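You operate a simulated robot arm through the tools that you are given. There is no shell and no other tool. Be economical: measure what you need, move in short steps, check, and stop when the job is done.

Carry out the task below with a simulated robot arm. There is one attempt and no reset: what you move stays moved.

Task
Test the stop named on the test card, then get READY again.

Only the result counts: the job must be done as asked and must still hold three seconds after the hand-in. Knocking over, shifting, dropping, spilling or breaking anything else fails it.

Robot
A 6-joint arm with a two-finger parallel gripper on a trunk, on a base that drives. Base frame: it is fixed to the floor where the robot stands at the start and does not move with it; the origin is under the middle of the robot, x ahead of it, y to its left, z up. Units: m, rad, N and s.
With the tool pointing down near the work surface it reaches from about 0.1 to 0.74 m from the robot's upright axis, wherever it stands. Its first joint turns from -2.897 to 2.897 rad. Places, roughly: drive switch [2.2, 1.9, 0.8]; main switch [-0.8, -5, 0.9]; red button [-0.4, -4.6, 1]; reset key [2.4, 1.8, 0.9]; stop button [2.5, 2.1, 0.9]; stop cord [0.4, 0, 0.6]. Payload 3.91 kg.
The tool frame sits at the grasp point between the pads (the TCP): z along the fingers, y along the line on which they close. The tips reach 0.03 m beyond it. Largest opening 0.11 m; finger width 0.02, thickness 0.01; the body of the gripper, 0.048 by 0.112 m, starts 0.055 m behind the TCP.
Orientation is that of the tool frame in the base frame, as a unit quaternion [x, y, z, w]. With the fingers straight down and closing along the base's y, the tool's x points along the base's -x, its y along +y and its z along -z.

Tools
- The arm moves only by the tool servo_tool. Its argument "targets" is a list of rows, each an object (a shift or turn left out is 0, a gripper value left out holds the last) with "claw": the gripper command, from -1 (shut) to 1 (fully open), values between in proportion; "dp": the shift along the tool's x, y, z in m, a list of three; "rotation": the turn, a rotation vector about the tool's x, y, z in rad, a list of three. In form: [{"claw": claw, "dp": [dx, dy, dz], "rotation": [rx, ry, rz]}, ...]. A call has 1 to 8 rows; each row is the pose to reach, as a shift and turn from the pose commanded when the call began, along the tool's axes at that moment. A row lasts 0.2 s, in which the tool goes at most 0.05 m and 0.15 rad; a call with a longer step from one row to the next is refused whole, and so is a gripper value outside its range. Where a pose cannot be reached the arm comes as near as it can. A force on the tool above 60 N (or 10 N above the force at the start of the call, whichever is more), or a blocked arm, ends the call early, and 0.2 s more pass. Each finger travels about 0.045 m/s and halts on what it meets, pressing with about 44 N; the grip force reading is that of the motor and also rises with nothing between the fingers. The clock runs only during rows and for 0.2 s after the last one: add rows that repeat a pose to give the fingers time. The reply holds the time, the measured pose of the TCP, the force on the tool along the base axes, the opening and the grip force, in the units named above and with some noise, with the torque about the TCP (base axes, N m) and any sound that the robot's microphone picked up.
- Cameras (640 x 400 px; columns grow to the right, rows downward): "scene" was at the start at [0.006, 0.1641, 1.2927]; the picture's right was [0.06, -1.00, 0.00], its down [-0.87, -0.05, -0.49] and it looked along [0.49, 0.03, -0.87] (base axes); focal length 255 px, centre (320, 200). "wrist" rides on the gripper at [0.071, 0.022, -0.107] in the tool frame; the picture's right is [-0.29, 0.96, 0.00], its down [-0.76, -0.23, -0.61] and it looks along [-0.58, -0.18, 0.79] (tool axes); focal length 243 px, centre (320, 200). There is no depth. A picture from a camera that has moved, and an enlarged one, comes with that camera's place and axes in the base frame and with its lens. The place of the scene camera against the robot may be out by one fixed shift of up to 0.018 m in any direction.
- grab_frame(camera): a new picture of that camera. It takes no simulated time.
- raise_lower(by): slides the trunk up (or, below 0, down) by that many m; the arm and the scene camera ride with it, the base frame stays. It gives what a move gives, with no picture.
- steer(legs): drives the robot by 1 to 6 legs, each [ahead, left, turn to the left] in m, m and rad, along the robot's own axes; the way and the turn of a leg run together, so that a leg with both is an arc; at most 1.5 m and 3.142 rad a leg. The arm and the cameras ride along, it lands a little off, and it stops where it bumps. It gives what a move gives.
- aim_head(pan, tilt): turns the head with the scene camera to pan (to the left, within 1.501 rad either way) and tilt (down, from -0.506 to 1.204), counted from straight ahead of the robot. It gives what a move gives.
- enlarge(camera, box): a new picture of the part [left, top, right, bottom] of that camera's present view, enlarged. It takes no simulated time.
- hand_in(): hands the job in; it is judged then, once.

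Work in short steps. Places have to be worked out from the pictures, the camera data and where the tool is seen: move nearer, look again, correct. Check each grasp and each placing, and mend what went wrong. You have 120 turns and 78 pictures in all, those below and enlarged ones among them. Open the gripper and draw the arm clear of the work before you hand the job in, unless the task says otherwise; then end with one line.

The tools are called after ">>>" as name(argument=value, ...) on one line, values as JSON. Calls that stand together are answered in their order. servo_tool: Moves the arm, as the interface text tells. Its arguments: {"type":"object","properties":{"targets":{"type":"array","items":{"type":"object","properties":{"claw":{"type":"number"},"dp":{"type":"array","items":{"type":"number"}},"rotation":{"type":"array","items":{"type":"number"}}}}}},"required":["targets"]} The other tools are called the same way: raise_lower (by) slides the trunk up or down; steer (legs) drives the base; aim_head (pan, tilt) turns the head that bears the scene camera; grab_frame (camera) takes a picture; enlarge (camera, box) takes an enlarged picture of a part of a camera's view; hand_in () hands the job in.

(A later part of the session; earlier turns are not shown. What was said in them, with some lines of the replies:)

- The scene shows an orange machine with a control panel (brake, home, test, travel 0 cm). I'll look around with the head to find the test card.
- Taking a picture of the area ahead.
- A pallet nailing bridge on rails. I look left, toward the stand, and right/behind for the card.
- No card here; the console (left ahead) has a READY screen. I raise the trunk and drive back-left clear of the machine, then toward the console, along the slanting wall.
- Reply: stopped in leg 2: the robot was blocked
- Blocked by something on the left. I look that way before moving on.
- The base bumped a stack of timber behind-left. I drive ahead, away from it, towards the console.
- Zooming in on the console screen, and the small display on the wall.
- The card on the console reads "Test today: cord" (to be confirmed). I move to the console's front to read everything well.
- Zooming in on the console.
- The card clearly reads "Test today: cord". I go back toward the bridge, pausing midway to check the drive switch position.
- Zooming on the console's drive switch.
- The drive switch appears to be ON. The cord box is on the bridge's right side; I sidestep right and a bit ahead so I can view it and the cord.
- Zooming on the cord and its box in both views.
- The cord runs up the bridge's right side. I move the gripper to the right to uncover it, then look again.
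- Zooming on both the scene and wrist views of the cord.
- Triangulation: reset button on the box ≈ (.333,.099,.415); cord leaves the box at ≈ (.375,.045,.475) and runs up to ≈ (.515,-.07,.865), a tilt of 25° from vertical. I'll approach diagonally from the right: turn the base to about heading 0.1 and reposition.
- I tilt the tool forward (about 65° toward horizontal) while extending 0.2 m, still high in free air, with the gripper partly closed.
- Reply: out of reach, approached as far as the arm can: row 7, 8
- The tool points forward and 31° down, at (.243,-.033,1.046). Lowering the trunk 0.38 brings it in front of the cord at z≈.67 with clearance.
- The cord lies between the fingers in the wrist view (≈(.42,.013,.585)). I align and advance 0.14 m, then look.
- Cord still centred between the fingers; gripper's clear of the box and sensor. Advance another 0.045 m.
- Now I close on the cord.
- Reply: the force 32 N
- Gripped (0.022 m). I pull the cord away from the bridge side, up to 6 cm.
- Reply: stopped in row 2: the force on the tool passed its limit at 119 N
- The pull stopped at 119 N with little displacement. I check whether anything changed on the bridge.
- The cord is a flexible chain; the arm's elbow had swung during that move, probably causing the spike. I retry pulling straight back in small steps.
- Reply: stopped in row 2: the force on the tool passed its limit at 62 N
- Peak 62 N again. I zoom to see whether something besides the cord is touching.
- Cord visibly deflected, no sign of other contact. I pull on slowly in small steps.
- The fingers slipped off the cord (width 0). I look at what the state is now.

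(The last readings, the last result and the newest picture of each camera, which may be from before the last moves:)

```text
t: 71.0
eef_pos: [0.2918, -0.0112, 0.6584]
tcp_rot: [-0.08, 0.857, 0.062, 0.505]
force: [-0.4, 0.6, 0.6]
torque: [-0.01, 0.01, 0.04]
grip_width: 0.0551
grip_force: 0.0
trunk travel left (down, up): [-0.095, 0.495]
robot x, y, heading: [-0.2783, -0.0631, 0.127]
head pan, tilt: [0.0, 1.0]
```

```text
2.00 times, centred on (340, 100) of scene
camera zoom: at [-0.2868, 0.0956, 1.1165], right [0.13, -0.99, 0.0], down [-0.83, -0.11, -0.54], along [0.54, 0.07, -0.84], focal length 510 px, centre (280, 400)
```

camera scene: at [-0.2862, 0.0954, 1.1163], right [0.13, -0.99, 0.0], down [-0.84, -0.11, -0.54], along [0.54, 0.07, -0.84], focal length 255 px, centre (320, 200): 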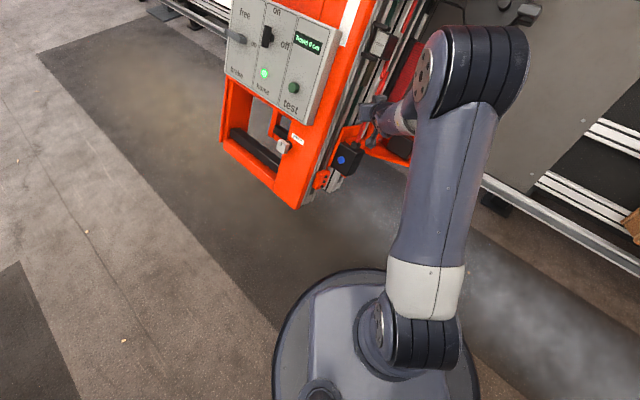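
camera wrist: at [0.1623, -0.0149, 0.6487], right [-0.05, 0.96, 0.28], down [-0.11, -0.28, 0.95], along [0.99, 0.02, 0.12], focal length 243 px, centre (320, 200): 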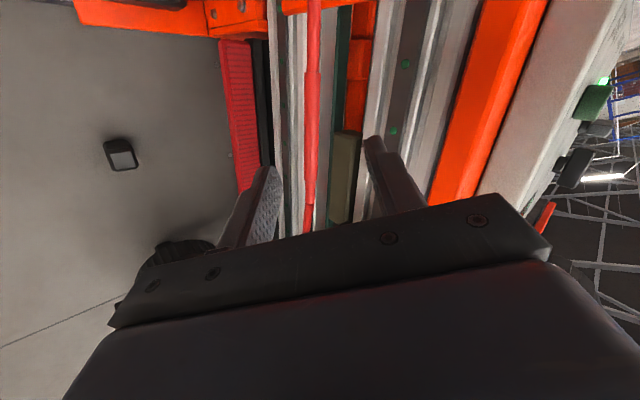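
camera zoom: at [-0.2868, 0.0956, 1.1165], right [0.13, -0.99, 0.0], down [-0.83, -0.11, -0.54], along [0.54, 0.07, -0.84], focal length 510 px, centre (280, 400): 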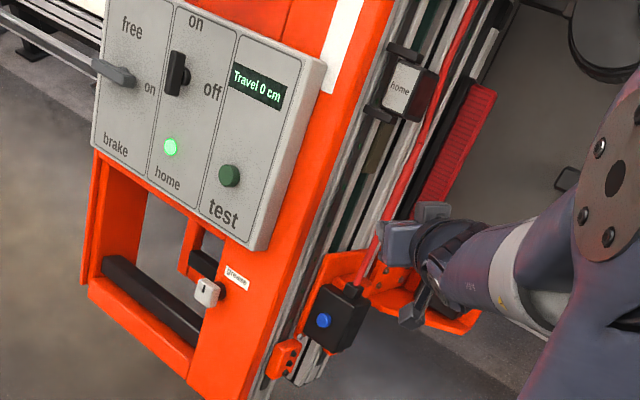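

I zoom in on the cord box for any trip indication, and try to see the console screen from here.

>>> enlarge(camera="scene", box=[310, 120, 390, 200])

>>> aim_head(pan=0.62, tilt=0.1)

>>> grab_frame(camera="scene")

```text
5.00 times, centred on (350, 160) of scene
camera zoom: at [-0.2868, 0.0956, 1.1165], right [0.13, -0.99, 0.0], down [-0.83, -0.11, -0.54], along [0.54, 0.07, -0.84], focal length 1274 px, centre (170, 400)
```

zoom: 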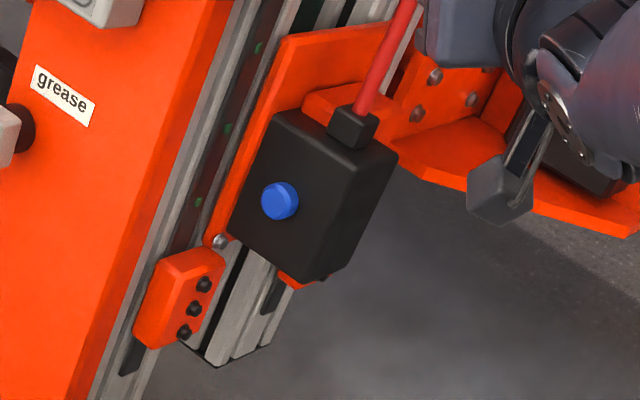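

```text
t: 72.2
eef_pos: [0.2924, -0.0098, 0.6578]
tcp_rot: [-0.08, 0.857, 0.062, 0.506]
force: [-0.1, 0.3, -0.2]
torque: [-0.03, -0.03, 0.02]
grip_width: 0.0548
grip_force: 0.0
trunk travel left (down, up): [-0.095, 0.495]
robot x, y, heading: [-0.28, -0.0646, 0.133]
head pan, tilt: [0.62, 0.099]
```

```text
36 pictures are left
camera scene: at [-0.2888, 0.1492, 1.1946], right [0.68, -0.73, 0.0], down [-0.07, -0.07, -0.99], along [0.73, 0.68, -0.1], focal length 255 px, centre (320, 200)
```

scene: 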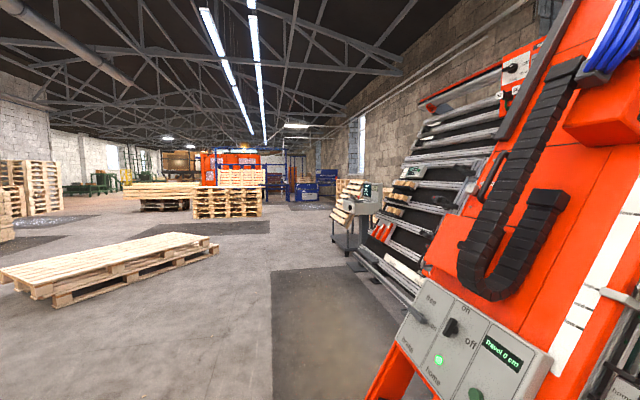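

The console is in view; zooming tightly on its screen.

>>> enlarge(camera="scene", box=[352, 175, 392, 205])

```text
13.33 times, centred on (372, 190) of scene
camera zoom: at [-0.2888, 0.1492, 1.1946], right [0.68, -0.73, 0.0], down [-0.07, -0.07, -0.99], along [0.73, 0.68, -0.1], focal length 3397 px, centre (-373, 333)
```

zoom: 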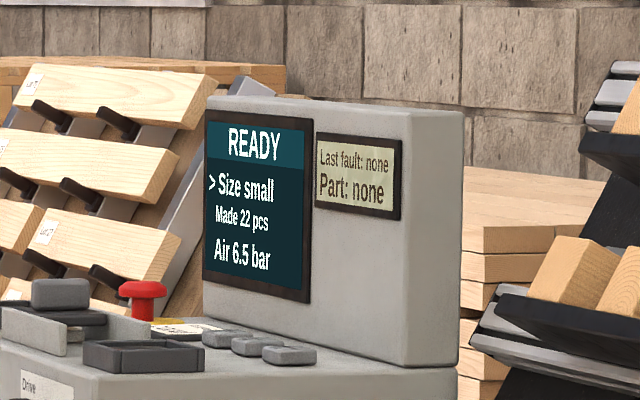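

Still READY, Last fault none: the cord has not tripped, and I can read the screen from here. I go in again, deeper, enclosing the cord loosely, then pull sideways so the finger itself carries the load.

>>> servo_tool(targets=[{"dp": [0, 0, 0.04]}, {"dp": [0, 0, 0.08]}, {"dp": [0, 0, 0.12]}, {"dp": [0, 0, 0.14]}, {"dp": [0, 0, 0.155]}, {"claw": -0.5, "dp": [0, 0, 0.155]}, {"dp": [0, 0, 0.155]}, {"dp": [0, 0, 0.155]}])

>>> grab_frame(camera="wrist")

```text
t: 74.0
eef_pos: [0.4258, 0.0166, 0.5848]
tcp_rot: [-0.08, 0.857, 0.063, 0.505]
force: [-2.4, -10.5, -2.2]
torque: [0.18, -0.05, 0.03]
grip_width: 0.0319
grip_force: 4.4
trunk travel left (down, up): [-0.095, 0.495]
robot x, y, heading: [-0.2765, -0.0659, 0.131]
head pan, tilt: [0.62, 0.099]
```

```text
34 pictures are left
camera wrist: at [0.296, 0.0138, 0.5754], right [-0.05, 0.96, 0.28], down [-0.11, -0.28, 0.95], along [0.99, 0.02, 0.12], focal length 243 px, centre (320, 200)
```

wrist: 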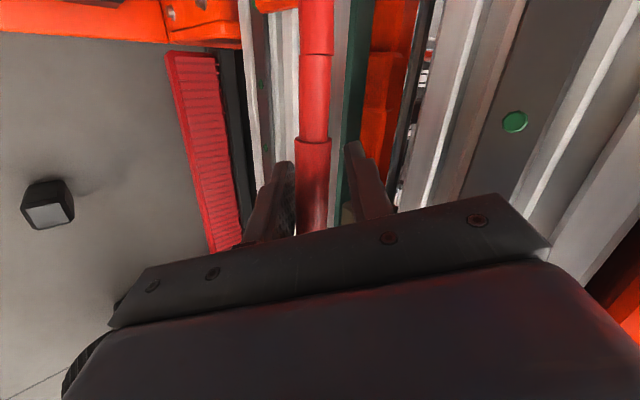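

Cord enclosed. Pulling sideways (tool −y) in 6 mm steps.

>>> servo_tool(targets=[{"dp": [0, -0.006, -0.001]}, {"dp": [0, -0.012, -0.002]}, {"dp": [0, -0.018, -0.003]}, {"dp": [0, -0.024, -0.004]}, {"dp": [0, -0.03, -0.006]}, {"dp": [0, -0.036, -0.007]}, {"dp": [0, -0.042, -0.008]}, {"dp": [0, -0.048, -0.009]}])

```text
t: 75.5
eef_pos: [0.4268, -0.0028, 0.5903]
tcp_rot: [-0.092, 0.853, 0.072, 0.509]
force: [-4.8, 30.0, 0.9]
torque: [0.21, 0.25, -0.2]
grip_width: 0.0427
grip_force: 15.8
trunk travel left (down, up): [-0.095, 0.495]
robot x, y, heading: [-0.2802, -0.0594, 0.138]
head pan, tilt: [0.62, 0.099]
stopped in row 7: the force on the tool passed its limit at 62 N (the readings are from after the stop); the commanded pose is now the measured one
```

62 N reached; checking the screen.

>>> enlarge(camera="scene", box=[352, 175, 392, 205])

```text
13.33 times, centred on (372, 190) of scene
camera zoom: at [-0.2904, 0.152, 1.1944], right [0.69, -0.73, 0.0], down [-0.07, -0.07, -0.99], along [0.72, 0.68, -0.1], focal length 3397 px, centre (-373, 333)
```

zoom: 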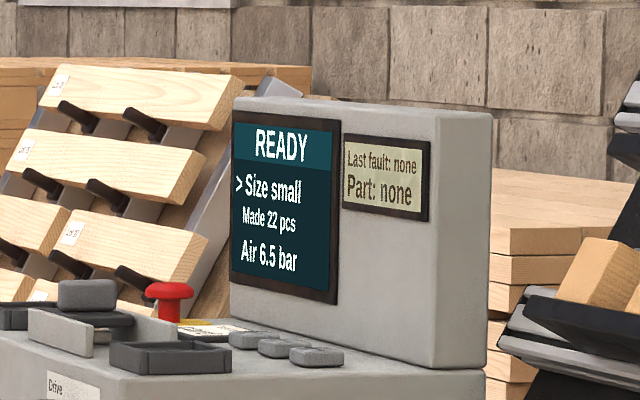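

Not yet. The cord force pushes the finger open (motor-limited). I open the gripper to its stop while shifting right so the left finger stays behind the cord, rigid, then pull.

>>> servo_tool(targets=[{"claw": 1, "dp": [0, -0.008, 0]}, {"dp": [0, -0.016, 0]}, {"dp": [0, -0.024, 0]}, {"dp": [0, -0.032, 0]}, {"dp": [0, -0.032, 0]}])

>>> grab_frame(camera="wrist")

```text
t: 76.7
eef_pos: [0.4339, -0.0358, 0.5879]
tcp_rot: [-0.09, 0.853, 0.07, 0.509]
force: [-8.9, 31.6, 3.6]
torque: [0.33, 0.21, -0.14]
grip_width: 0.1101
grip_force: 0.1
trunk travel left (down, up): [-0.095, 0.495]
robot x, y, heading: [-0.2781, -0.0633, 0.137]
head pan, tilt: [0.62, 0.099]
```

```text
32 pictures are left
camera wrist: at [0.3032, -0.0422, 0.5773], right [-0.08, 0.96, 0.28], down [-0.11, -0.29, 0.95], along [0.99, 0.05, 0.13], focal length 243 px, centre (320, 200)
```

wrist: 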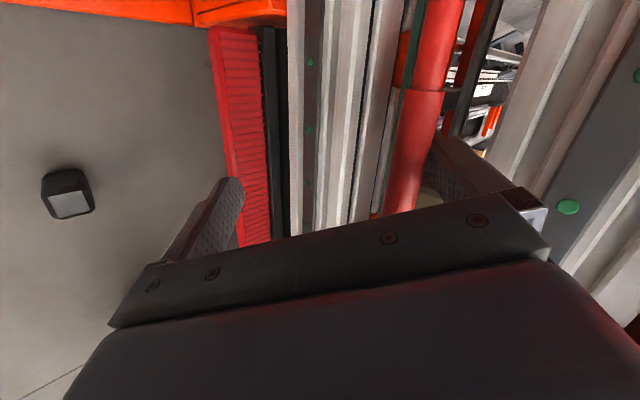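

The left finger is rigidly behind the cord. Pulling on.

>>> servo_tool(targets=[{"dp": [0, -0.004, -0.001]}, {"dp": [0, -0.008, -0.002]}, {"dp": [0, -0.012, -0.003]}, {"dp": [0, -0.016, -0.004]}, {"dp": [0, -0.02, -0.005]}, {"dp": [0, -0.024, -0.006]}, {"dp": [0, -0.028, -0.007]}, {"dp": [0, -0.032, -0.008]}])

```text
t: 77.3
eef_pos: [0.4338, -0.0352, 0.589]
tcp_rot: [-0.096, 0.852, 0.076, 0.51]
force: [-0.3, 8.4, 1.0]
torque: [0.09, -0.01, -0.14]
grip_width: 0.1102
grip_force: 0.0
trunk travel left (down, up): [-0.095, 0.495]
robot x, y, heading: [-0.2774, -0.0618, 0.138]
head pan, tilt: [0.62, 0.099]
stopped in row 2: the force on the tool passed its limit at 62 N (the readings are from after the stop); the commanded pose is now the measured one
```

Stiff here, close to the box. I measure force against displacement with a very slow pull.

>>> servo_tool(targets=[{"dp": [0, -0.003, 0]}, {"dp": [0, -0.006, 0]}, {"dp": [0, -0.009, 0]}, {"dp": [0, -0.012, 0]}, {"dp": [0, -0.012, 0]}, {"dp": [0, -0.012, 0]}])

>>> grab_frame(camera="wrist")

```text
t: 78.4
eef_pos: [0.4356, -0.033, 0.5887]
tcp_rot: [-0.103, 0.85, 0.083, 0.51]
force: [-1.4, 7.9, 2.7]
torque: [0.21, 0.09, -0.08]
grip_width: 0.11
grip_force: 0.1
trunk travel left (down, up): [-0.095, 0.495]
robot x, y, heading: [-0.2775, -0.0635, 0.14]
head pan, tilt: [0.62, 0.099]
stopped in row 5: the force on the tool passed its limit at 61 N (the readings are from after the stop); the commanded pose is now the measured one
```

```text
31 pictures are left
camera wrist: at [0.306, -0.0457, 0.5775], right [-0.12, 0.95, 0.29], down [-0.11, -0.3, 0.95], along [0.99, 0.08, 0.14], focal length 243 px, centre (320, 200)
```

wrist: 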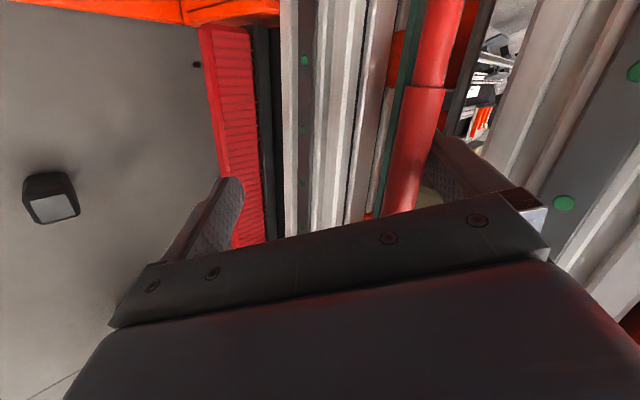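

The cord does not yield sideways at all; my earlier outward pull moved it along the bridge-normal direction. So it flexes only outward. I'll back out, close the fingers, and re-enter just right of the cord to hook it and push it outward.

>>> servo_tool(targets=[{"dp": [0, 0.006, -0.01]}, {"dp": [0, 0.003, -0.05]}, {"dp": [0, 0, -0.09]}, {"claw": -1, "dp": [0, -0.005, -0.09]}, {"dp": [0, -0.005, -0.09]}, {"dp": [0, -0.005, -0.09]}, {"dp": [0, -0.005, -0.09]}, {"dp": [0, -0.005, -0.09]}])

>>> grab_frame(camera="wrist")

```text
t: 80.2
eef_pos: [0.3601, -0.0621, 0.6303]
tcp_rot: [-0.102, 0.851, 0.082, 0.509]
force: [-0.2, 0.1, -0.5]
torque: [0.02, -0.02, -0.01]
grip_width: 0.0031
grip_force: 0.0
trunk travel left (down, up): [-0.095, 0.495]
robot x, y, heading: [-0.2753, -0.0625, 0.142]
head pan, tilt: [0.62, 0.099]
```

```text
30 pictures are left
camera wrist: at [0.2305, -0.0733, 0.6187], right [-0.11, 0.95, 0.29], down [-0.11, -0.3, 0.95], along [0.99, 0.08, 0.14], focal length 243 px, centre (320, 200)
```

wrist: 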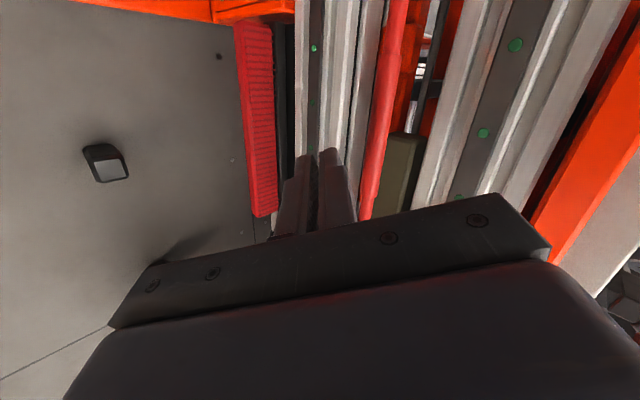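

Advance past the cord on its right, then close the gap sideways.

>>> servo_tool(targets=[{"dp": [0, 0, 0.04]}, {"dp": [0, 0, 0.08]}, {"dp": [0, 0, 0.093]}, {"dp": [0, 0.01, 0.093]}, {"dp": [0, 0.02, 0.093]}, {"dp": [0, 0.028, 0.093]}])

>>> servo_tool(targets=[{"dp": [0, 0.006, -0.005]}, {"dp": [-0.001, 0.012, -0.01]}, {"dp": [-0.001, 0.018, -0.015]}, {"dp": [-0.002, 0.024, -0.02]}, {"dp": [-0.002, 0.03, -0.025]}, {"dp": [-0.002, 0.036, -0.03]}])

>>> grab_frame(camera="wrist")

```text
t: 81.6
eef_pos: [0.4321, -0.0158, 0.5884]
tcp_rot: [-0.101, 0.85, 0.081, 0.51]
force: [-1.4, -7.4, 1.3]
torque: [0.17, -0.03, 0.11]
grip_width: 0.0
grip_force: 38.2
trunk travel left (down, up): [-0.095, 0.495]
robot x, y, heading: [-0.2828, -0.06, 0.138]
head pan, tilt: [0.62, 0.099]
```

```text
t: 83.0
eef_pos: [0.3986, 0.0107, 0.6049]
tcp_rot: [-0.1, 0.851, 0.081, 0.51]
force: [3.4, -28.5, 1.9]
torque: [0.49, 0.11, 0.3]
grip_width: 0.0
grip_force: 37.8
trunk travel left (down, up): [-0.095, 0.495]
robot x, y, heading: [-0.2759, -0.0592, 0.139]
head pan, tilt: [0.62, 0.099]
```

```text
29 pictures are left
camera wrist: at [0.2693, 0.0015, 0.594], right [-0.11, 0.95, 0.29], down [-0.11, -0.3, 0.95], along [0.99, 0.07, 0.14], focal length 243 px, centre (320, 200)
```

wrist: 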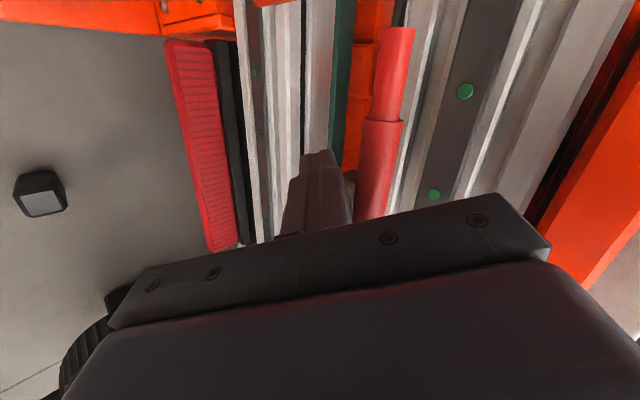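

The cord has moved and a plunger rod shows at the box. Checking the screen.

>>> enlarge(camera="scene", box=[352, 175, 392, 205])

```text
13.33 times, centred on (372, 190) of scene
camera zoom: at [-0.2906, 0.1496, 1.1949], right [0.69, -0.73, 0.0], down [-0.07, -0.07, -1.0], along [0.72, 0.68, -0.1], focal length 3397 px, centre (-373, 333)
```

zoom: 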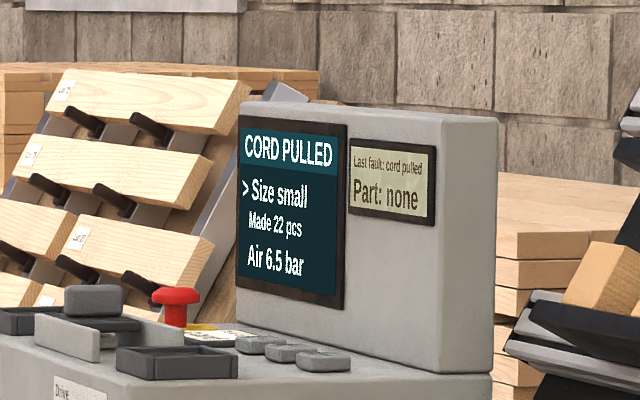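

"CORD PULLED" – the trip is registered. I release the cord by moving back in and right, then withdraw.

>>> servo_tool(targets=[{"dp": [0, -0.015, 0.012]}, {"dp": [0, -0.035, 0.025]}, {"dp": [0, -0.06, 0.025]}, {"dp": [0, -0.065, -0.02]}, {"dp": [0, -0.065, -0.07]}, {"dp": [0, -0.065, -0.12]}])

>>> steer(legs=[[-0.1, 0, 0], [0, 0, -0.64]])

```text
t: 84.4
eef_pos: [0.3142, -0.0766, 0.6599]
tcp_rot: [-0.102, 0.851, 0.082, 0.509]
force: [0.2, 0.1, 0.0]
torque: [-0.04, -0.05, 0.01]
grip_width: 0.0
grip_force: 37.5
trunk travel left (down, up): [-0.095, 0.495]
robot x, y, heading: [-0.2765, -0.0608, 0.144]
head pan, tilt: [0.62, 0.099]
```

```text
t: 87.3
eef_pos: [0.0804, -0.4479, 0.6596]
tcp_rot: [0.177, 0.838, -0.086, 0.509]
force: [-0.3, -0.6, -0.4]
torque: [-0.01, -0.02, -0.04]
grip_width: 0.0001
grip_force: 37.6
trunk travel left (down, up): [-0.095, 0.495]
robot x, y, heading: [-0.3774, -0.0757, -0.515]
head pan, tilt: [0.62, 0.099]
```

Cord released. Now I move the base back and left to bring the closed fingertips in front of the blue reset button.

>>> steer(legs=[[-0.2, 0, 0], [0, 0.56, 0]])

>>> aim_head(pan=0.05, tilt=0.85)

>>> grab_frame(camera="scene")

>>> grab_frame(camera="wrist")

```text
t: 91.7
eef_pos: [0.1884, 0.141, 0.6604]
tcp_rot: [0.178, 0.839, -0.087, 0.508]
force: [-0.1, -0.2, -0.3]
torque: [0.01, -0.04, -0.01]
grip_width: 0.0001
grip_force: 37.7
trunk travel left (down, up): [-0.095, 0.495]
robot x, y, heading: [-0.2718, 0.516, -0.52]
head pan, tilt: [0.62, 0.099]
```

```text
t: 92.8
eef_pos: [0.1882, 0.1411, 0.6599]
tcp_rot: [0.178, 0.838, -0.087, 0.508]
force: [0.7, 0.1, -0.5]
torque: [-0.01, -0.02, -0.01]
grip_width: 0.0002
grip_force: 37.2
trunk travel left (down, up): [-0.095, 0.495]
robot x, y, heading: [-0.2709, 0.514, -0.516]
head pan, tilt: [0.051, 0.85]
```

```text
27 pictures are left
camera scene: at [-0.1771, 0.6485, 1.1277], right [-0.45, -0.89, 0.0], down [-0.67, 0.34, -0.66], along [0.59, -0.3, -0.75], focal length 255 px, centre (320, 200)
```

scene: 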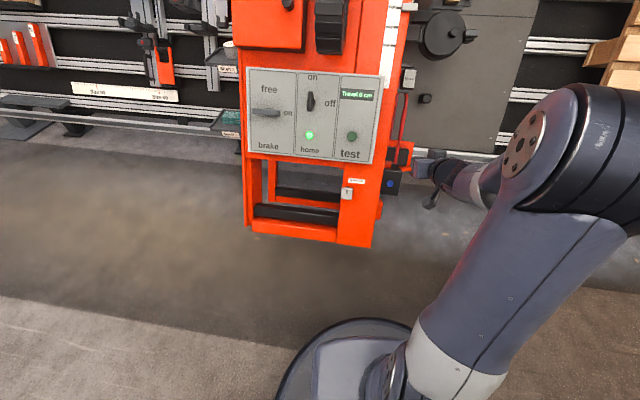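

```text
26 pictures are left
camera wrist: at [0.0789, 0.212, 0.6491], right [0.49, 0.82, 0.29], down [-0.27, -0.17, 0.95], along [0.83, -0.54, 0.14], focal length 243 px, centre (320, 200)
```

wrist: 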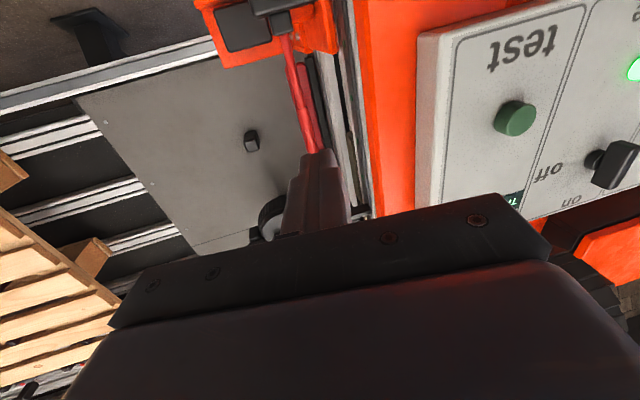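

The bridge's test panel and box are as expected. I lower the tips to about 8 cm in front of the blue button, then check with the wrist camera.

>>> servo_tool(targets=[{"dp": [0.024, 0, 0.01]}, {"dp": [0.048, 0, 0.03]}, {"dp": [0.072, 0, 0.055]}, {"dp": [0.096, 0, 0.08]}, {"dp": [0.12, 0, 0.105]}, {"dp": [0.144, 0, 0.125]}])

>>> grab_frame(camera="wrist")

>>> enlarge(camera="scene", box=[240, 60, 480, 250])

```text
t: 94.2
eef_pos: [0.2289, 0.13, 0.4759]
tcp_rot: [0.177, 0.838, -0.087, 0.508]
force: [0.0, -0.3, 0.3]
torque: [-0.01, 0.03, -0.03]
grip_width: 0.0002
grip_force: 37.5
trunk travel left (down, up): [-0.095, 0.495]
robot x, y, heading: [-0.2692, 0.5134, -0.516]
head pan, tilt: [0.051, 0.85]
```

```text
25 pictures are left
camera wrist: at [0.1202, 0.2009, 0.4639], right [0.49, 0.82, 0.29], down [-0.27, -0.17, 0.95], along [0.83, -0.54, 0.14], focal length 243 px, centre (320, 200)
```

wrist: 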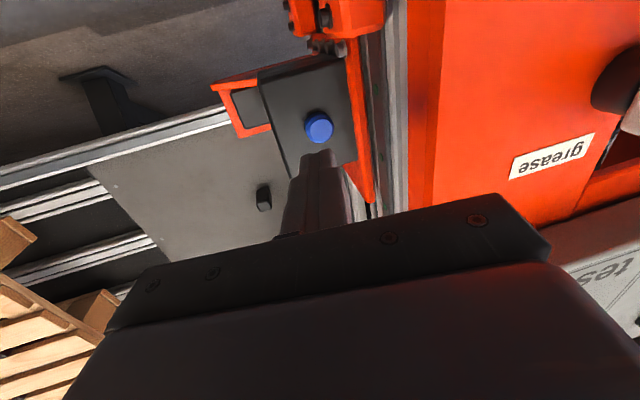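

```text
2.11 times, centred on (360, 155) of scene
camera zoom: at [-0.1773, 0.6486, 1.1277], right [-0.45, -0.89, 0.0], down [-0.67, 0.34, -0.66], along [0.59, -0.3, -0.75], focal length 536 px, centre (236, 295)
```

zoom: 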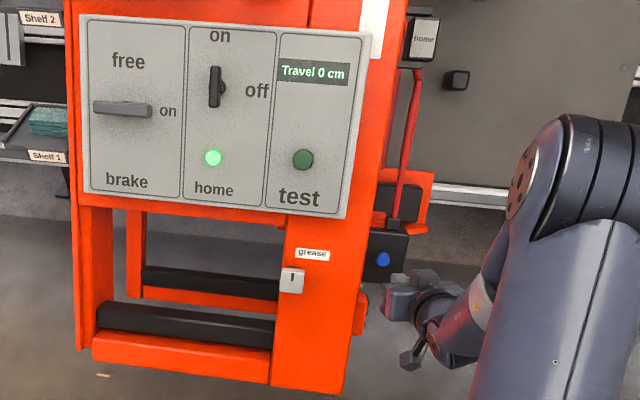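

Blue button triangulated at (.328,.088,.430); the tips are aligned to within 1 cm. I correct and press in along the tool axis.

>>> servo_tool(targets=[{"dp": [-0.01, -0.002, 0.03]}, {"dp": [-0.01, -0.002, 0.06]}, {"dp": [-0.01, -0.002, 0.078]}, {"dp": [-0.01, -0.002, 0.086]}, {"dp": [-0.01, -0.002, 0.092]}, {"dp": [-0.01, -0.002, 0.097]}, {"dp": [-0.01, -0.002, 0.101]}])

>>> grab_frame(camera="wrist")

```text
t: 95.4
eef_pos: [0.3008, 0.0985, 0.4463]
tcp_rot: [0.18, 0.837, -0.088, 0.508]
force: [-39.3, 25.8, 38.9]
torque: [-0.24, -0.19, -0.13]
grip_width: 0.0
grip_force: 37.9
trunk travel left (down, up): [-0.095, 0.495]
robot x, y, heading: [-0.2749, 0.5153, -0.519]
head pan, tilt: [0.051, 0.85]
heard: click
stopped in row 5: the force on the tool passed its limit at 320 N (the readings are from after the stop); the commanded pose is now the measured one
```

```text
23 pictures are left
camera wrist: at [0.1904, 0.17, 0.4346], right [0.49, 0.82, 0.29], down [-0.27, -0.17, 0.95], along [0.83, -0.55, 0.14], focal length 243 px, centre (320, 200)
```

wrist: 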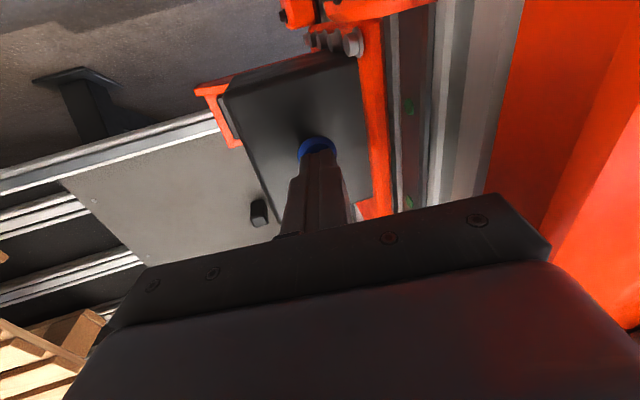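

Pressed, with a click heard. I back off and check the screen from here.

>>> servo_tool(targets=[{"dp": [0, 0, -0.03]}, {"dp": [0, 0, -0.07]}, {"dp": [-0.03, 0, -0.11]}, {"dp": [-0.07, 0, -0.15]}, {"dp": [-0.11, 0, -0.18]}, {"dp": [-0.14, 0, -0.2]}])

>>> aim_head(pan=1.02, tilt=0.1)

>>> grab_frame(camera="scene")

```text
refused: row 4 steps farther than a row can; nothing moved
```

```text
t: 96.7
eef_pos: [0.3007, 0.0987, 0.4441]
tcp_rot: [0.18, 0.838, -0.088, 0.508]
force: [-47.5, 32.7, 46.3]
torque: [-0.26, -0.28, -0.08]
grip_width: 0.0001
grip_force: 38.0
trunk travel left (down, up): [-0.095, 0.495]
robot x, y, heading: [-0.2751, 0.5154, -0.516]
head pan, tilt: [1.019, 0.099]
```

```text
22 pictures are left
camera scene: at [-0.1723, 0.7319, 1.1945], right [0.48, -0.88, 0.0], down [-0.08, -0.05, -1.0], along [0.87, 0.48, -0.1], focal length 255 px, centre (320, 200)
```

scene: 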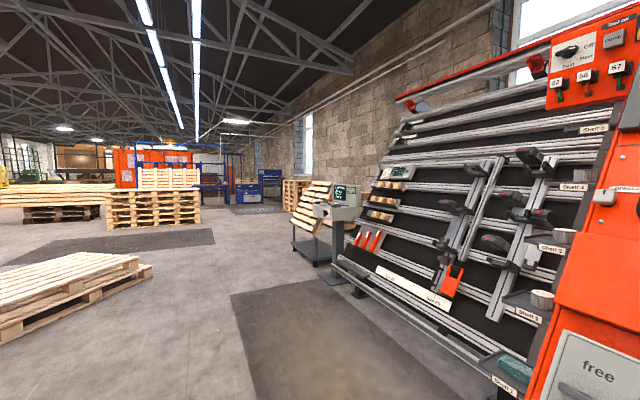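

A row step was too long, so still pressing. I back off with shorter steps, then zoom on the screen.

>>> servo_tool(targets=[{"dp": [0, 0, -0.03]}, {"dp": [0, 0, -0.07]}, {"dp": [0, 0, -0.11]}, {"dp": [-0.03, 0, -0.14]}, {"dp": [-0.06, 0, -0.17]}, {"dp": [-0.09, 0, -0.2]}, {"dp": [-0.12, 0, -0.22]}, {"dp": [-0.15, 0, -0.24]}])

>>> enlarge(camera="scene", box=[322, 178, 370, 210])

```text
t: 98.5
eef_pos: [0.1687, 0.1438, 0.6864]
tcp_rot: [0.18, 0.84, -0.086, 0.505]
force: [-0.2, -0.3, -1.0]
torque: [-0.01, 0.0, 0.02]
grip_width: 0.0
grip_force: 37.7
trunk travel left (down, up): [-0.095, 0.495]
robot x, y, heading: [-0.2713, 0.5166, -0.518]
head pan, tilt: [1.019, 0.099]
```

```text
12.50 times, centred on (346, 194) of scene
camera zoom: at [-0.1677, 0.7286, 1.1946], right [0.48, -0.88, 0.0], down [-0.09, -0.05, -0.99], along [0.87, 0.48, -0.1], focal length 3185 px, centre (-5, 275)
```

zoom: 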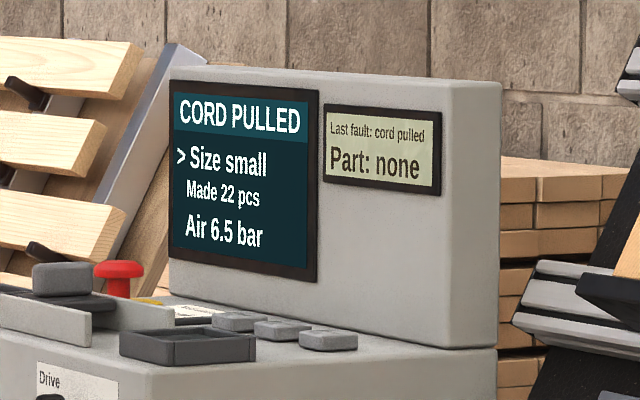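

Still "CORD PULLED", so the console Reset is needed too. I raise the trunk, turn the tool vertical and retract the arm for the drive.

>>> raise_lower(by=0.38)

>>> servo_tool(targets=[{"dp": [0.013, 0, -0.024], "rotation": [0, 0.135, 0]}, {"dp": [0.026, 0, -0.049], "rotation": [0, 0.27, 0]}, {"dp": [0.039, 0, -0.073], "rotation": [0, 0.406, 0]}, {"dp": [0.052, 0, -0.098], "rotation": [0, 0.541, 0]}, {"dp": [0.064, 0, -0.122], "rotation": [0, 0.677, 0]}, {"dp": [0.077, 0, -0.146], "rotation": [0, 0.812, 0]}, {"dp": [0.09, 0, -0.17], "rotation": [0, 0.947, 0]}, {"dp": [0.103, 0, -0.195], "rotation": [0, 1.083, 0]}])

```text
t: 102.1
eef_pos: [0.1689, 0.1444, 1.0667]
tcp_rot: [0.181, 0.839, -0.087, 0.506]
force: [0.3, -0.4, 0.8]
torque: [-0.01, -0.02, 0.01]
grip_width: 0.0003
grip_force: 37.9
trunk travel left (down, up): [-0.475, 0.115]
robot x, y, heading: [-0.2735, 0.5186, -0.515]
head pan, tilt: [1.019, 0.099]
```

```text
t: 103.9
eef_pos: [-0.0352, 0.2318, 1.0685]
tcp_rot: [0.2, 0.98, 0.019, -0.001]
force: [-0.2, -0.1, 0.5]
torque: [-0.02, -0.01, -0.02]
grip_width: 0.0
grip_force: 37.6
trunk travel left (down, up): [-0.475, 0.115]
robot x, y, heading: [-0.2722, 0.5139, -0.519]
head pan, tilt: [1.019, 0.099]
```

Driving back to the console's front along the known path.

>>> steer(legs=[[-0.055, 0.137, 0], [0.226, 1.118, 0], [0.458, 1.216, 0], [0, 0, -0.1]])

>>> aim_head(pan=0.0, tilt=0.65)

>>> grab_frame(camera="scene")

```text
t: 117.4
eef_pos: [1.7189, 2.0655, 1.0682]
tcp_rot: [0.236, 0.972, 0.019, 0.001]
force: [0.3, 0.0, 0.4]
torque: [0.0, -0.02, -0.03]
grip_width: 0.0
grip_force: 37.4
trunk travel left (down, up): [-0.475, 0.115]
robot x, y, heading: [1.5016, 2.3659, -0.589]
head pan, tilt: [1.019, 0.099]
```

```text
t: 118.7
eef_pos: [1.717, 2.0654, 1.0691]
tcp_rot: [0.237, 0.971, 0.018, 0.001]
force: [0.6, -0.4, -0.4]
torque: [0.01, -0.07, 0.0]
grip_width: 0.0
grip_force: 37.8
trunk travel left (down, up): [-0.475, 0.115]
robot x, y, heading: [1.504, 2.3668, -0.592]
head pan, tilt: [0.0, 0.649]
```

```text
20 pictures are left
camera scene: at [1.6095, 2.4853, 1.5242], right [-0.56, -0.83, 0.0], down [-0.5, 0.34, -0.8], along [0.66, -0.45, -0.6], focal length 255 px, centre (320, 200)
```

scene: 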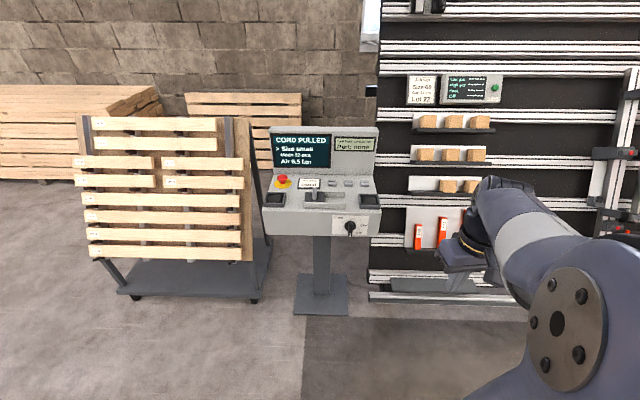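

Zooming on the console for key positions.

>>> enlarge(camera="scene", box=[260, 120, 390, 245])

```text
3.20 times, centred on (325, 182) of scene
camera zoom: at [1.6095, 2.4853, 1.5242], right [-0.56, -0.83, 0.0], down [-0.5, 0.34, -0.8], along [0.66, -0.45, -0.6], focal length 815 px, centre (304, 256)
```

zoom: 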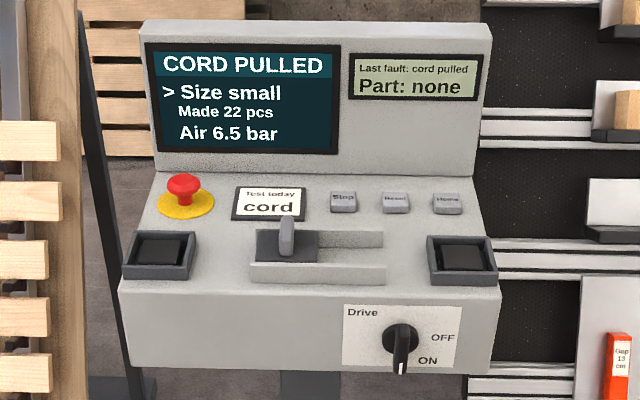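

Drive is ON; Reset key is at ≈ (2.342,1.829,.885). I move the base 0.38 m closer.

>>> steer(legs=[[0.38, 0.0, 0]])

```text
t: 121.1
eef_pos: [2.0319, 1.8534, 1.0696]
tcp_rot: [0.237, 0.971, 0.019, 0.001]
force: [0.7, -0.3, 0.5]
torque: [0.02, 0.02, 0.0]
grip_width: 0.0
grip_force: 37.4
trunk travel left (down, up): [-0.475, 0.115]
robot x, y, heading: [1.8159, 2.1547, -0.598]
head pan, tilt: [0.0, 0.649]
```

Moving the closed tips toward a spot above Reset, then a wrist look.

>>> servo_tool(targets=[{"dp": [-0.04, 0.017, 0]}, {"dp": [-0.08, 0.034, 0]}, {"dp": [-0.12, 0.051, 0]}, {"dp": [-0.16, 0.068, 0]}, {"dp": [-0.2, 0.085, 0]}, {"dp": [-0.24, 0.102, 0]}, {"dp": [-0.27, 0.121, 0.0]}])

>>> grab_frame(camera="wrist")

>>> grab_frame(camera="scene")

```text
t: 122.7
eef_pos: [2.3252, 1.8358, 1.0696]
tcp_rot: [0.237, 0.971, 0.019, 0.001]
force: [0.6, 0.0, -1.2]
torque: [-0.01, -0.01, 0.0]
grip_width: 0.0
grip_force: 37.5
trunk travel left (down, up): [-0.475, 0.115]
robot x, y, heading: [1.8133, 2.1515, -0.599]
head pan, tilt: [0.0, 0.649]
```

```text
18 pictures are left
camera wrist: at [2.2709, 1.8846, 1.1783], right [0.7, 0.71, 0.03], down [0.56, -0.58, 0.59], along [0.44, -0.4, -0.8], focal length 243 px, centre (320, 200)
```

wrist: 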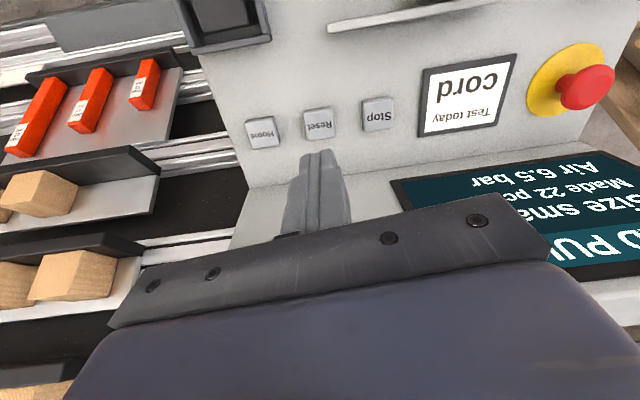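

```text
17 pictures are left
camera scene: at [1.9234, 2.2728, 1.5242], right [-0.56, -0.83, 0.0], down [-0.5, 0.34, -0.8], along [0.66, -0.45, -0.6], focal length 255 px, centre (320, 200)
```

scene: 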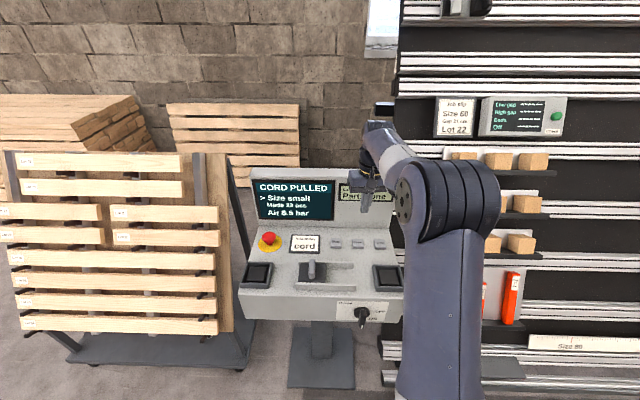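

Both cameras agree on Reset ≈ (2.347,1.821,.885). I shift over and press down in graded steps.

>>> servo_tool(targets=[{"dp": [-0.026, -0.005, 0.02]}, {"dp": [-0.026, -0.007, 0.06]}, {"dp": [-0.026, -0.008, 0.1]}, {"dp": [-0.026, -0.008, 0.125]}, {"dp": [-0.026, -0.009, 0.138]}, {"dp": [-0.026, -0.009, 0.146]}, {"dp": [-0.026, -0.009, 0.152]}, {"dp": [-0.026, -0.009, 0.157]}])

>>> grab_frame(camera="wrist")

```text
t: 124.5
eef_pos: [2.3471, 1.8207, 0.9156]
tcp_rot: [0.237, 0.971, 0.018, 0.001]
force: [-0.6, 0.1, 0.5]
torque: [-0.01, 0.01, -0.03]
grip_width: 0.0
grip_force: 37.9
trunk travel left (down, up): [-0.475, 0.115]
robot x, y, heading: [1.8121, 2.1546, -0.596]
head pan, tilt: [0.0, 0.649]
```

```text
16 pictures are left
camera wrist: at [2.2925, 1.8693, 1.0234], right [0.7, 0.72, 0.03], down [0.56, -0.58, 0.59], along [0.44, -0.4, -0.8], focal length 243 px, centre (320, 200)
```

wrist: 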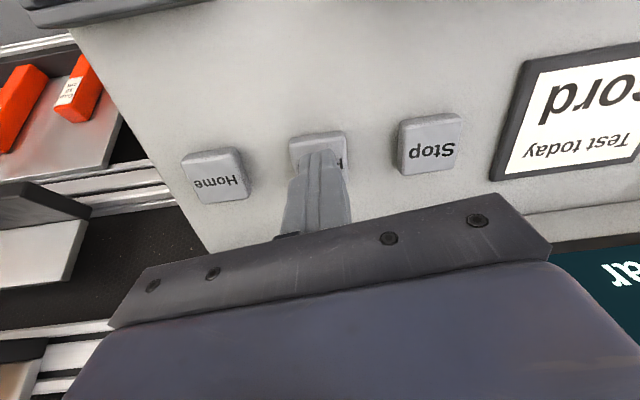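

The tips are right over Reset, not yet touching. Press further in small steps.

>>> servo_tool(targets=[{"dp": [0.002, 0, 0.004]}, {"dp": [0.002, 0, 0.008]}, {"dp": [0.002, 0, 0.011]}, {"dp": [0.002, 0, 0.014]}, {"dp": [0.002, 0, 0.017]}, {"dp": [0.002, 0, 0.02]}, {"dp": [0.002, 0, 0.022]}])

>>> servo_tool(targets=[{"dp": [0, 0, -0.03]}, {"dp": [0, 0, -0.06]}, {"dp": [0, 0, -0.1]}])

>>> enlarge(camera="scene", box=[235, 160, 405, 300])

```text
t: 126.1
eef_pos: [2.3449, 1.8229, 0.8962]
tcp_rot: [0.237, 0.971, 0.017, 0.006]
force: [-3.6, -6.8, 41.6]
torque: [-0.27, 0.15, 0.12]
grip_width: 0.0002
grip_force: 37.2
trunk travel left (down, up): [-0.475, 0.115]
robot x, y, heading: [1.8179, 2.155, -0.6]
head pan, tilt: [0.0, 0.649]
heard: click
```

```text
t: 126.9
eef_pos: [2.3447, 1.8193, 0.9905]
tcp_rot: [0.237, 0.971, 0.018, 0.001]
force: [-0.3, -1.0, 0.3]
torque: [0.0, 0.01, -0.01]
grip_width: 0.0
grip_force: 37.2
trunk travel left (down, up): [-0.475, 0.115]
robot x, y, heading: [1.8143, 2.1547, -0.595]
head pan, tilt: [0.0, 0.649]
```

```text
2.86 times, centred on (320, 230) of scene
camera zoom: at [1.9233, 2.2729, 1.5241], right [-0.56, -0.83, 0.0], down [-0.5, 0.34, -0.8], along [0.66, -0.45, -0.6], focal length 728 px, centre (320, 114)
```

zoom: 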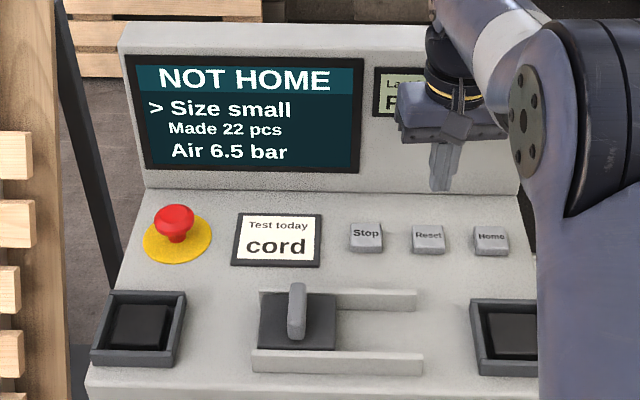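

Reset accepted; now "NOT HOME", so the Home key is next, 7.4 cm to the right. I shift over it and check.

>>> servo_tool(targets=[{"dp": [0.003, -0.025, 0]}, {"dp": [0.006, -0.05, 0]}, {"dp": [0.006, -0.073, 0.02]}, {"dp": [0.006, -0.073, 0.05]}])

>>> grab_frame(camera="wrist")

```text
t: 127.9
eef_pos: [2.3051, 1.7604, 0.9379]
tcp_rot: [0.237, 0.971, 0.019, 0.001]
force: [0.2, -0.1, 0.5]
torque: [0.0, -0.03, 0.01]
grip_width: 0.0
grip_force: 37.1
trunk travel left (down, up): [-0.475, 0.115]
robot x, y, heading: [1.8157, 2.1561, -0.596]
head pan, tilt: [0.0, 0.649]
```

```text
14 pictures are left
camera wrist: at [2.2505, 1.8073, 1.0471], right [0.7, 0.72, 0.03], down [0.56, -0.58, 0.59], along [0.44, -0.4, -0.8], focal length 243 px, centre (320, 200)
```

wrist: 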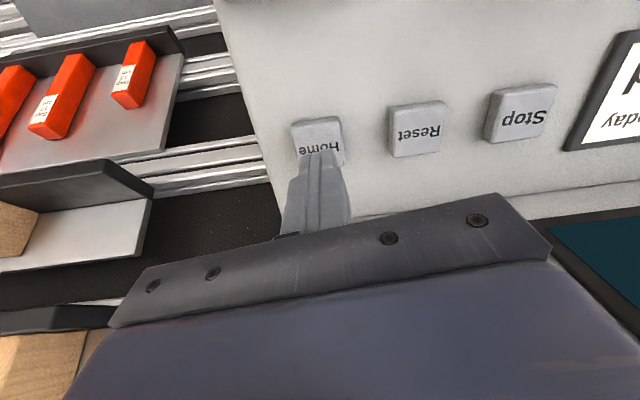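

Aligned over Home. Press down as before.

>>> servo_tool(targets=[{"dp": [0.002, 0, 0.02]}, {"dp": [0.002, 0, 0.028]}, {"dp": [0.002, 0, 0.033]}, {"dp": [0.002, 0, 0.037]}, {"dp": [0.002, 0, 0.041]}, {"dp": [0.002, 0, 0.044]}])

>>> servo_tool(targets=[{"dp": [0, 0, -0.03]}, {"dp": [0, 0, -0.06]}, {"dp": [0, 0, -0.1]}, {"dp": [0.04, 0, -0.12]}, {"dp": [0.08, 0, -0.12]}])

>>> enlarge(camera="scene", box=[235, 160, 405, 300])

```text
t: 129.3
eef_pos: [2.3039, 1.7615, 0.899]
tcp_rot: [0.237, 0.971, 0.018, 0.004]
force: [-3.2, -2.7, 22.3]
torque: [-0.12, 0.12, 0.02]
grip_width: 0.0
grip_force: 37.6
trunk travel left (down, up): [-0.475, 0.115]
robot x, y, heading: [1.8125, 2.1528, -0.597]
head pan, tilt: [0.0, 0.649]
heard: click
```

```text
t: 130.5
eef_pos: [2.2324, 1.7947, 1.0167]
tcp_rot: [0.237, 0.971, 0.019, 0.001]
force: [0.7, 0.3, -0.4]
torque: [-0.03, 0.01, -0.02]
grip_width: 0.0
grip_force: 37.5
trunk travel left (down, up): [-0.475, 0.115]
robot x, y, heading: [1.8112, 2.1569, -0.596]
head pan, tilt: [0.0, 0.649]
```

```text
2.86 times, centred on (320, 230) of scene
camera zoom: at [1.9229, 2.2732, 1.5242], right [-0.56, -0.83, 0.0], down [-0.5, 0.34, -0.8], along [0.66, -0.45, -0.6], focal length 728 px, centre (320, 114)
```

zoom: 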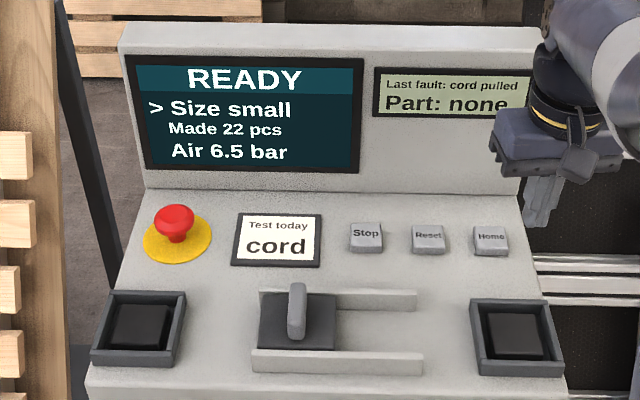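

READY with "Last fault: cord pulled". I draw the arm and base clear, open the gripper, and confirm.

>>> steer(legs=[[-0.4, 0.0, 0]])

>>> servo_tool(targets=[{"claw": 1, "dp": [0, 0, -0.02]}, {"dp": [0, 0, -0.02]}, {"dp": [0, 0, -0.02]}, {"dp": [0, 0, -0.02]}, {"dp": [0, 0, -0.02]}, {"dp": [0, 0, -0.02]}, {"dp": [0, 0, -0.02]}, {"dp": [0, 0, -0.02]}])

>>> grab_frame(camera="scene")

```text
t: 133.0
eef_pos: [1.901, 2.0176, 1.0144]
tcp_rot: [0.238, 0.971, 0.018, 0.0]
force: [1.0, 0.1, 0.1]
torque: [-0.02, -0.02, 0.01]
grip_width: 0.0
grip_force: 37.7
trunk travel left (down, up): [-0.475, 0.115]
robot x, y, heading: [1.484, 2.3813, -0.595]
head pan, tilt: [0.0, 0.649]
```

```text
t: 134.8
eef_pos: [1.9009, 2.017, 1.0351]
tcp_rot: [0.239, 0.971, 0.018, 0.001]
force: [0.8, -0.7, -1.3]
torque: [0.02, 0.0, -0.01]
grip_width: 0.1098
grip_force: 0.2
trunk travel left (down, up): [-0.475, 0.115]
robot x, y, heading: [1.4876, 2.3819, -0.599]
head pan, tilt: [0.0, 0.649]
```

```text
12 pictures are left
camera scene: at [1.5931, 2.4973, 1.5242], right [-0.56, -0.83, 0.0], down [-0.5, 0.34, -0.8], along [0.66, -0.45, -0.6], focal length 255 px, centre (320, 200)
```

scene: 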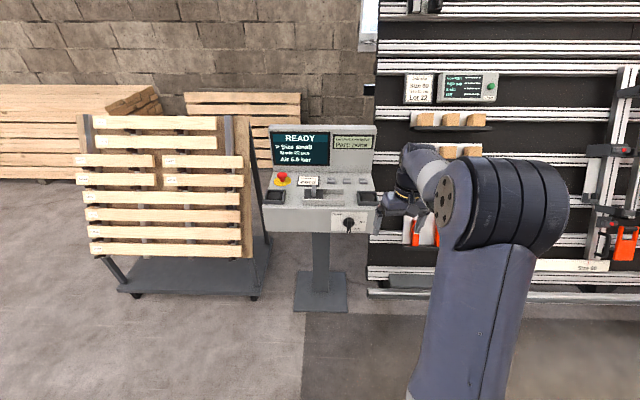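

The console still shows READY, and the arm is clear with the gripper open. Handing in.

>>> hand_in()

```text
The job is handed in.
```

I tested the stop cord named on the test card. The console showed "CORD PULLED"; after the blue cord-box button, Reset and Home it reads READY again, with "Last fault: cord pulled". Early in the drive the base bumped a timber stack and stopped; I saw no sign that it moved, but I didn't check it closely.
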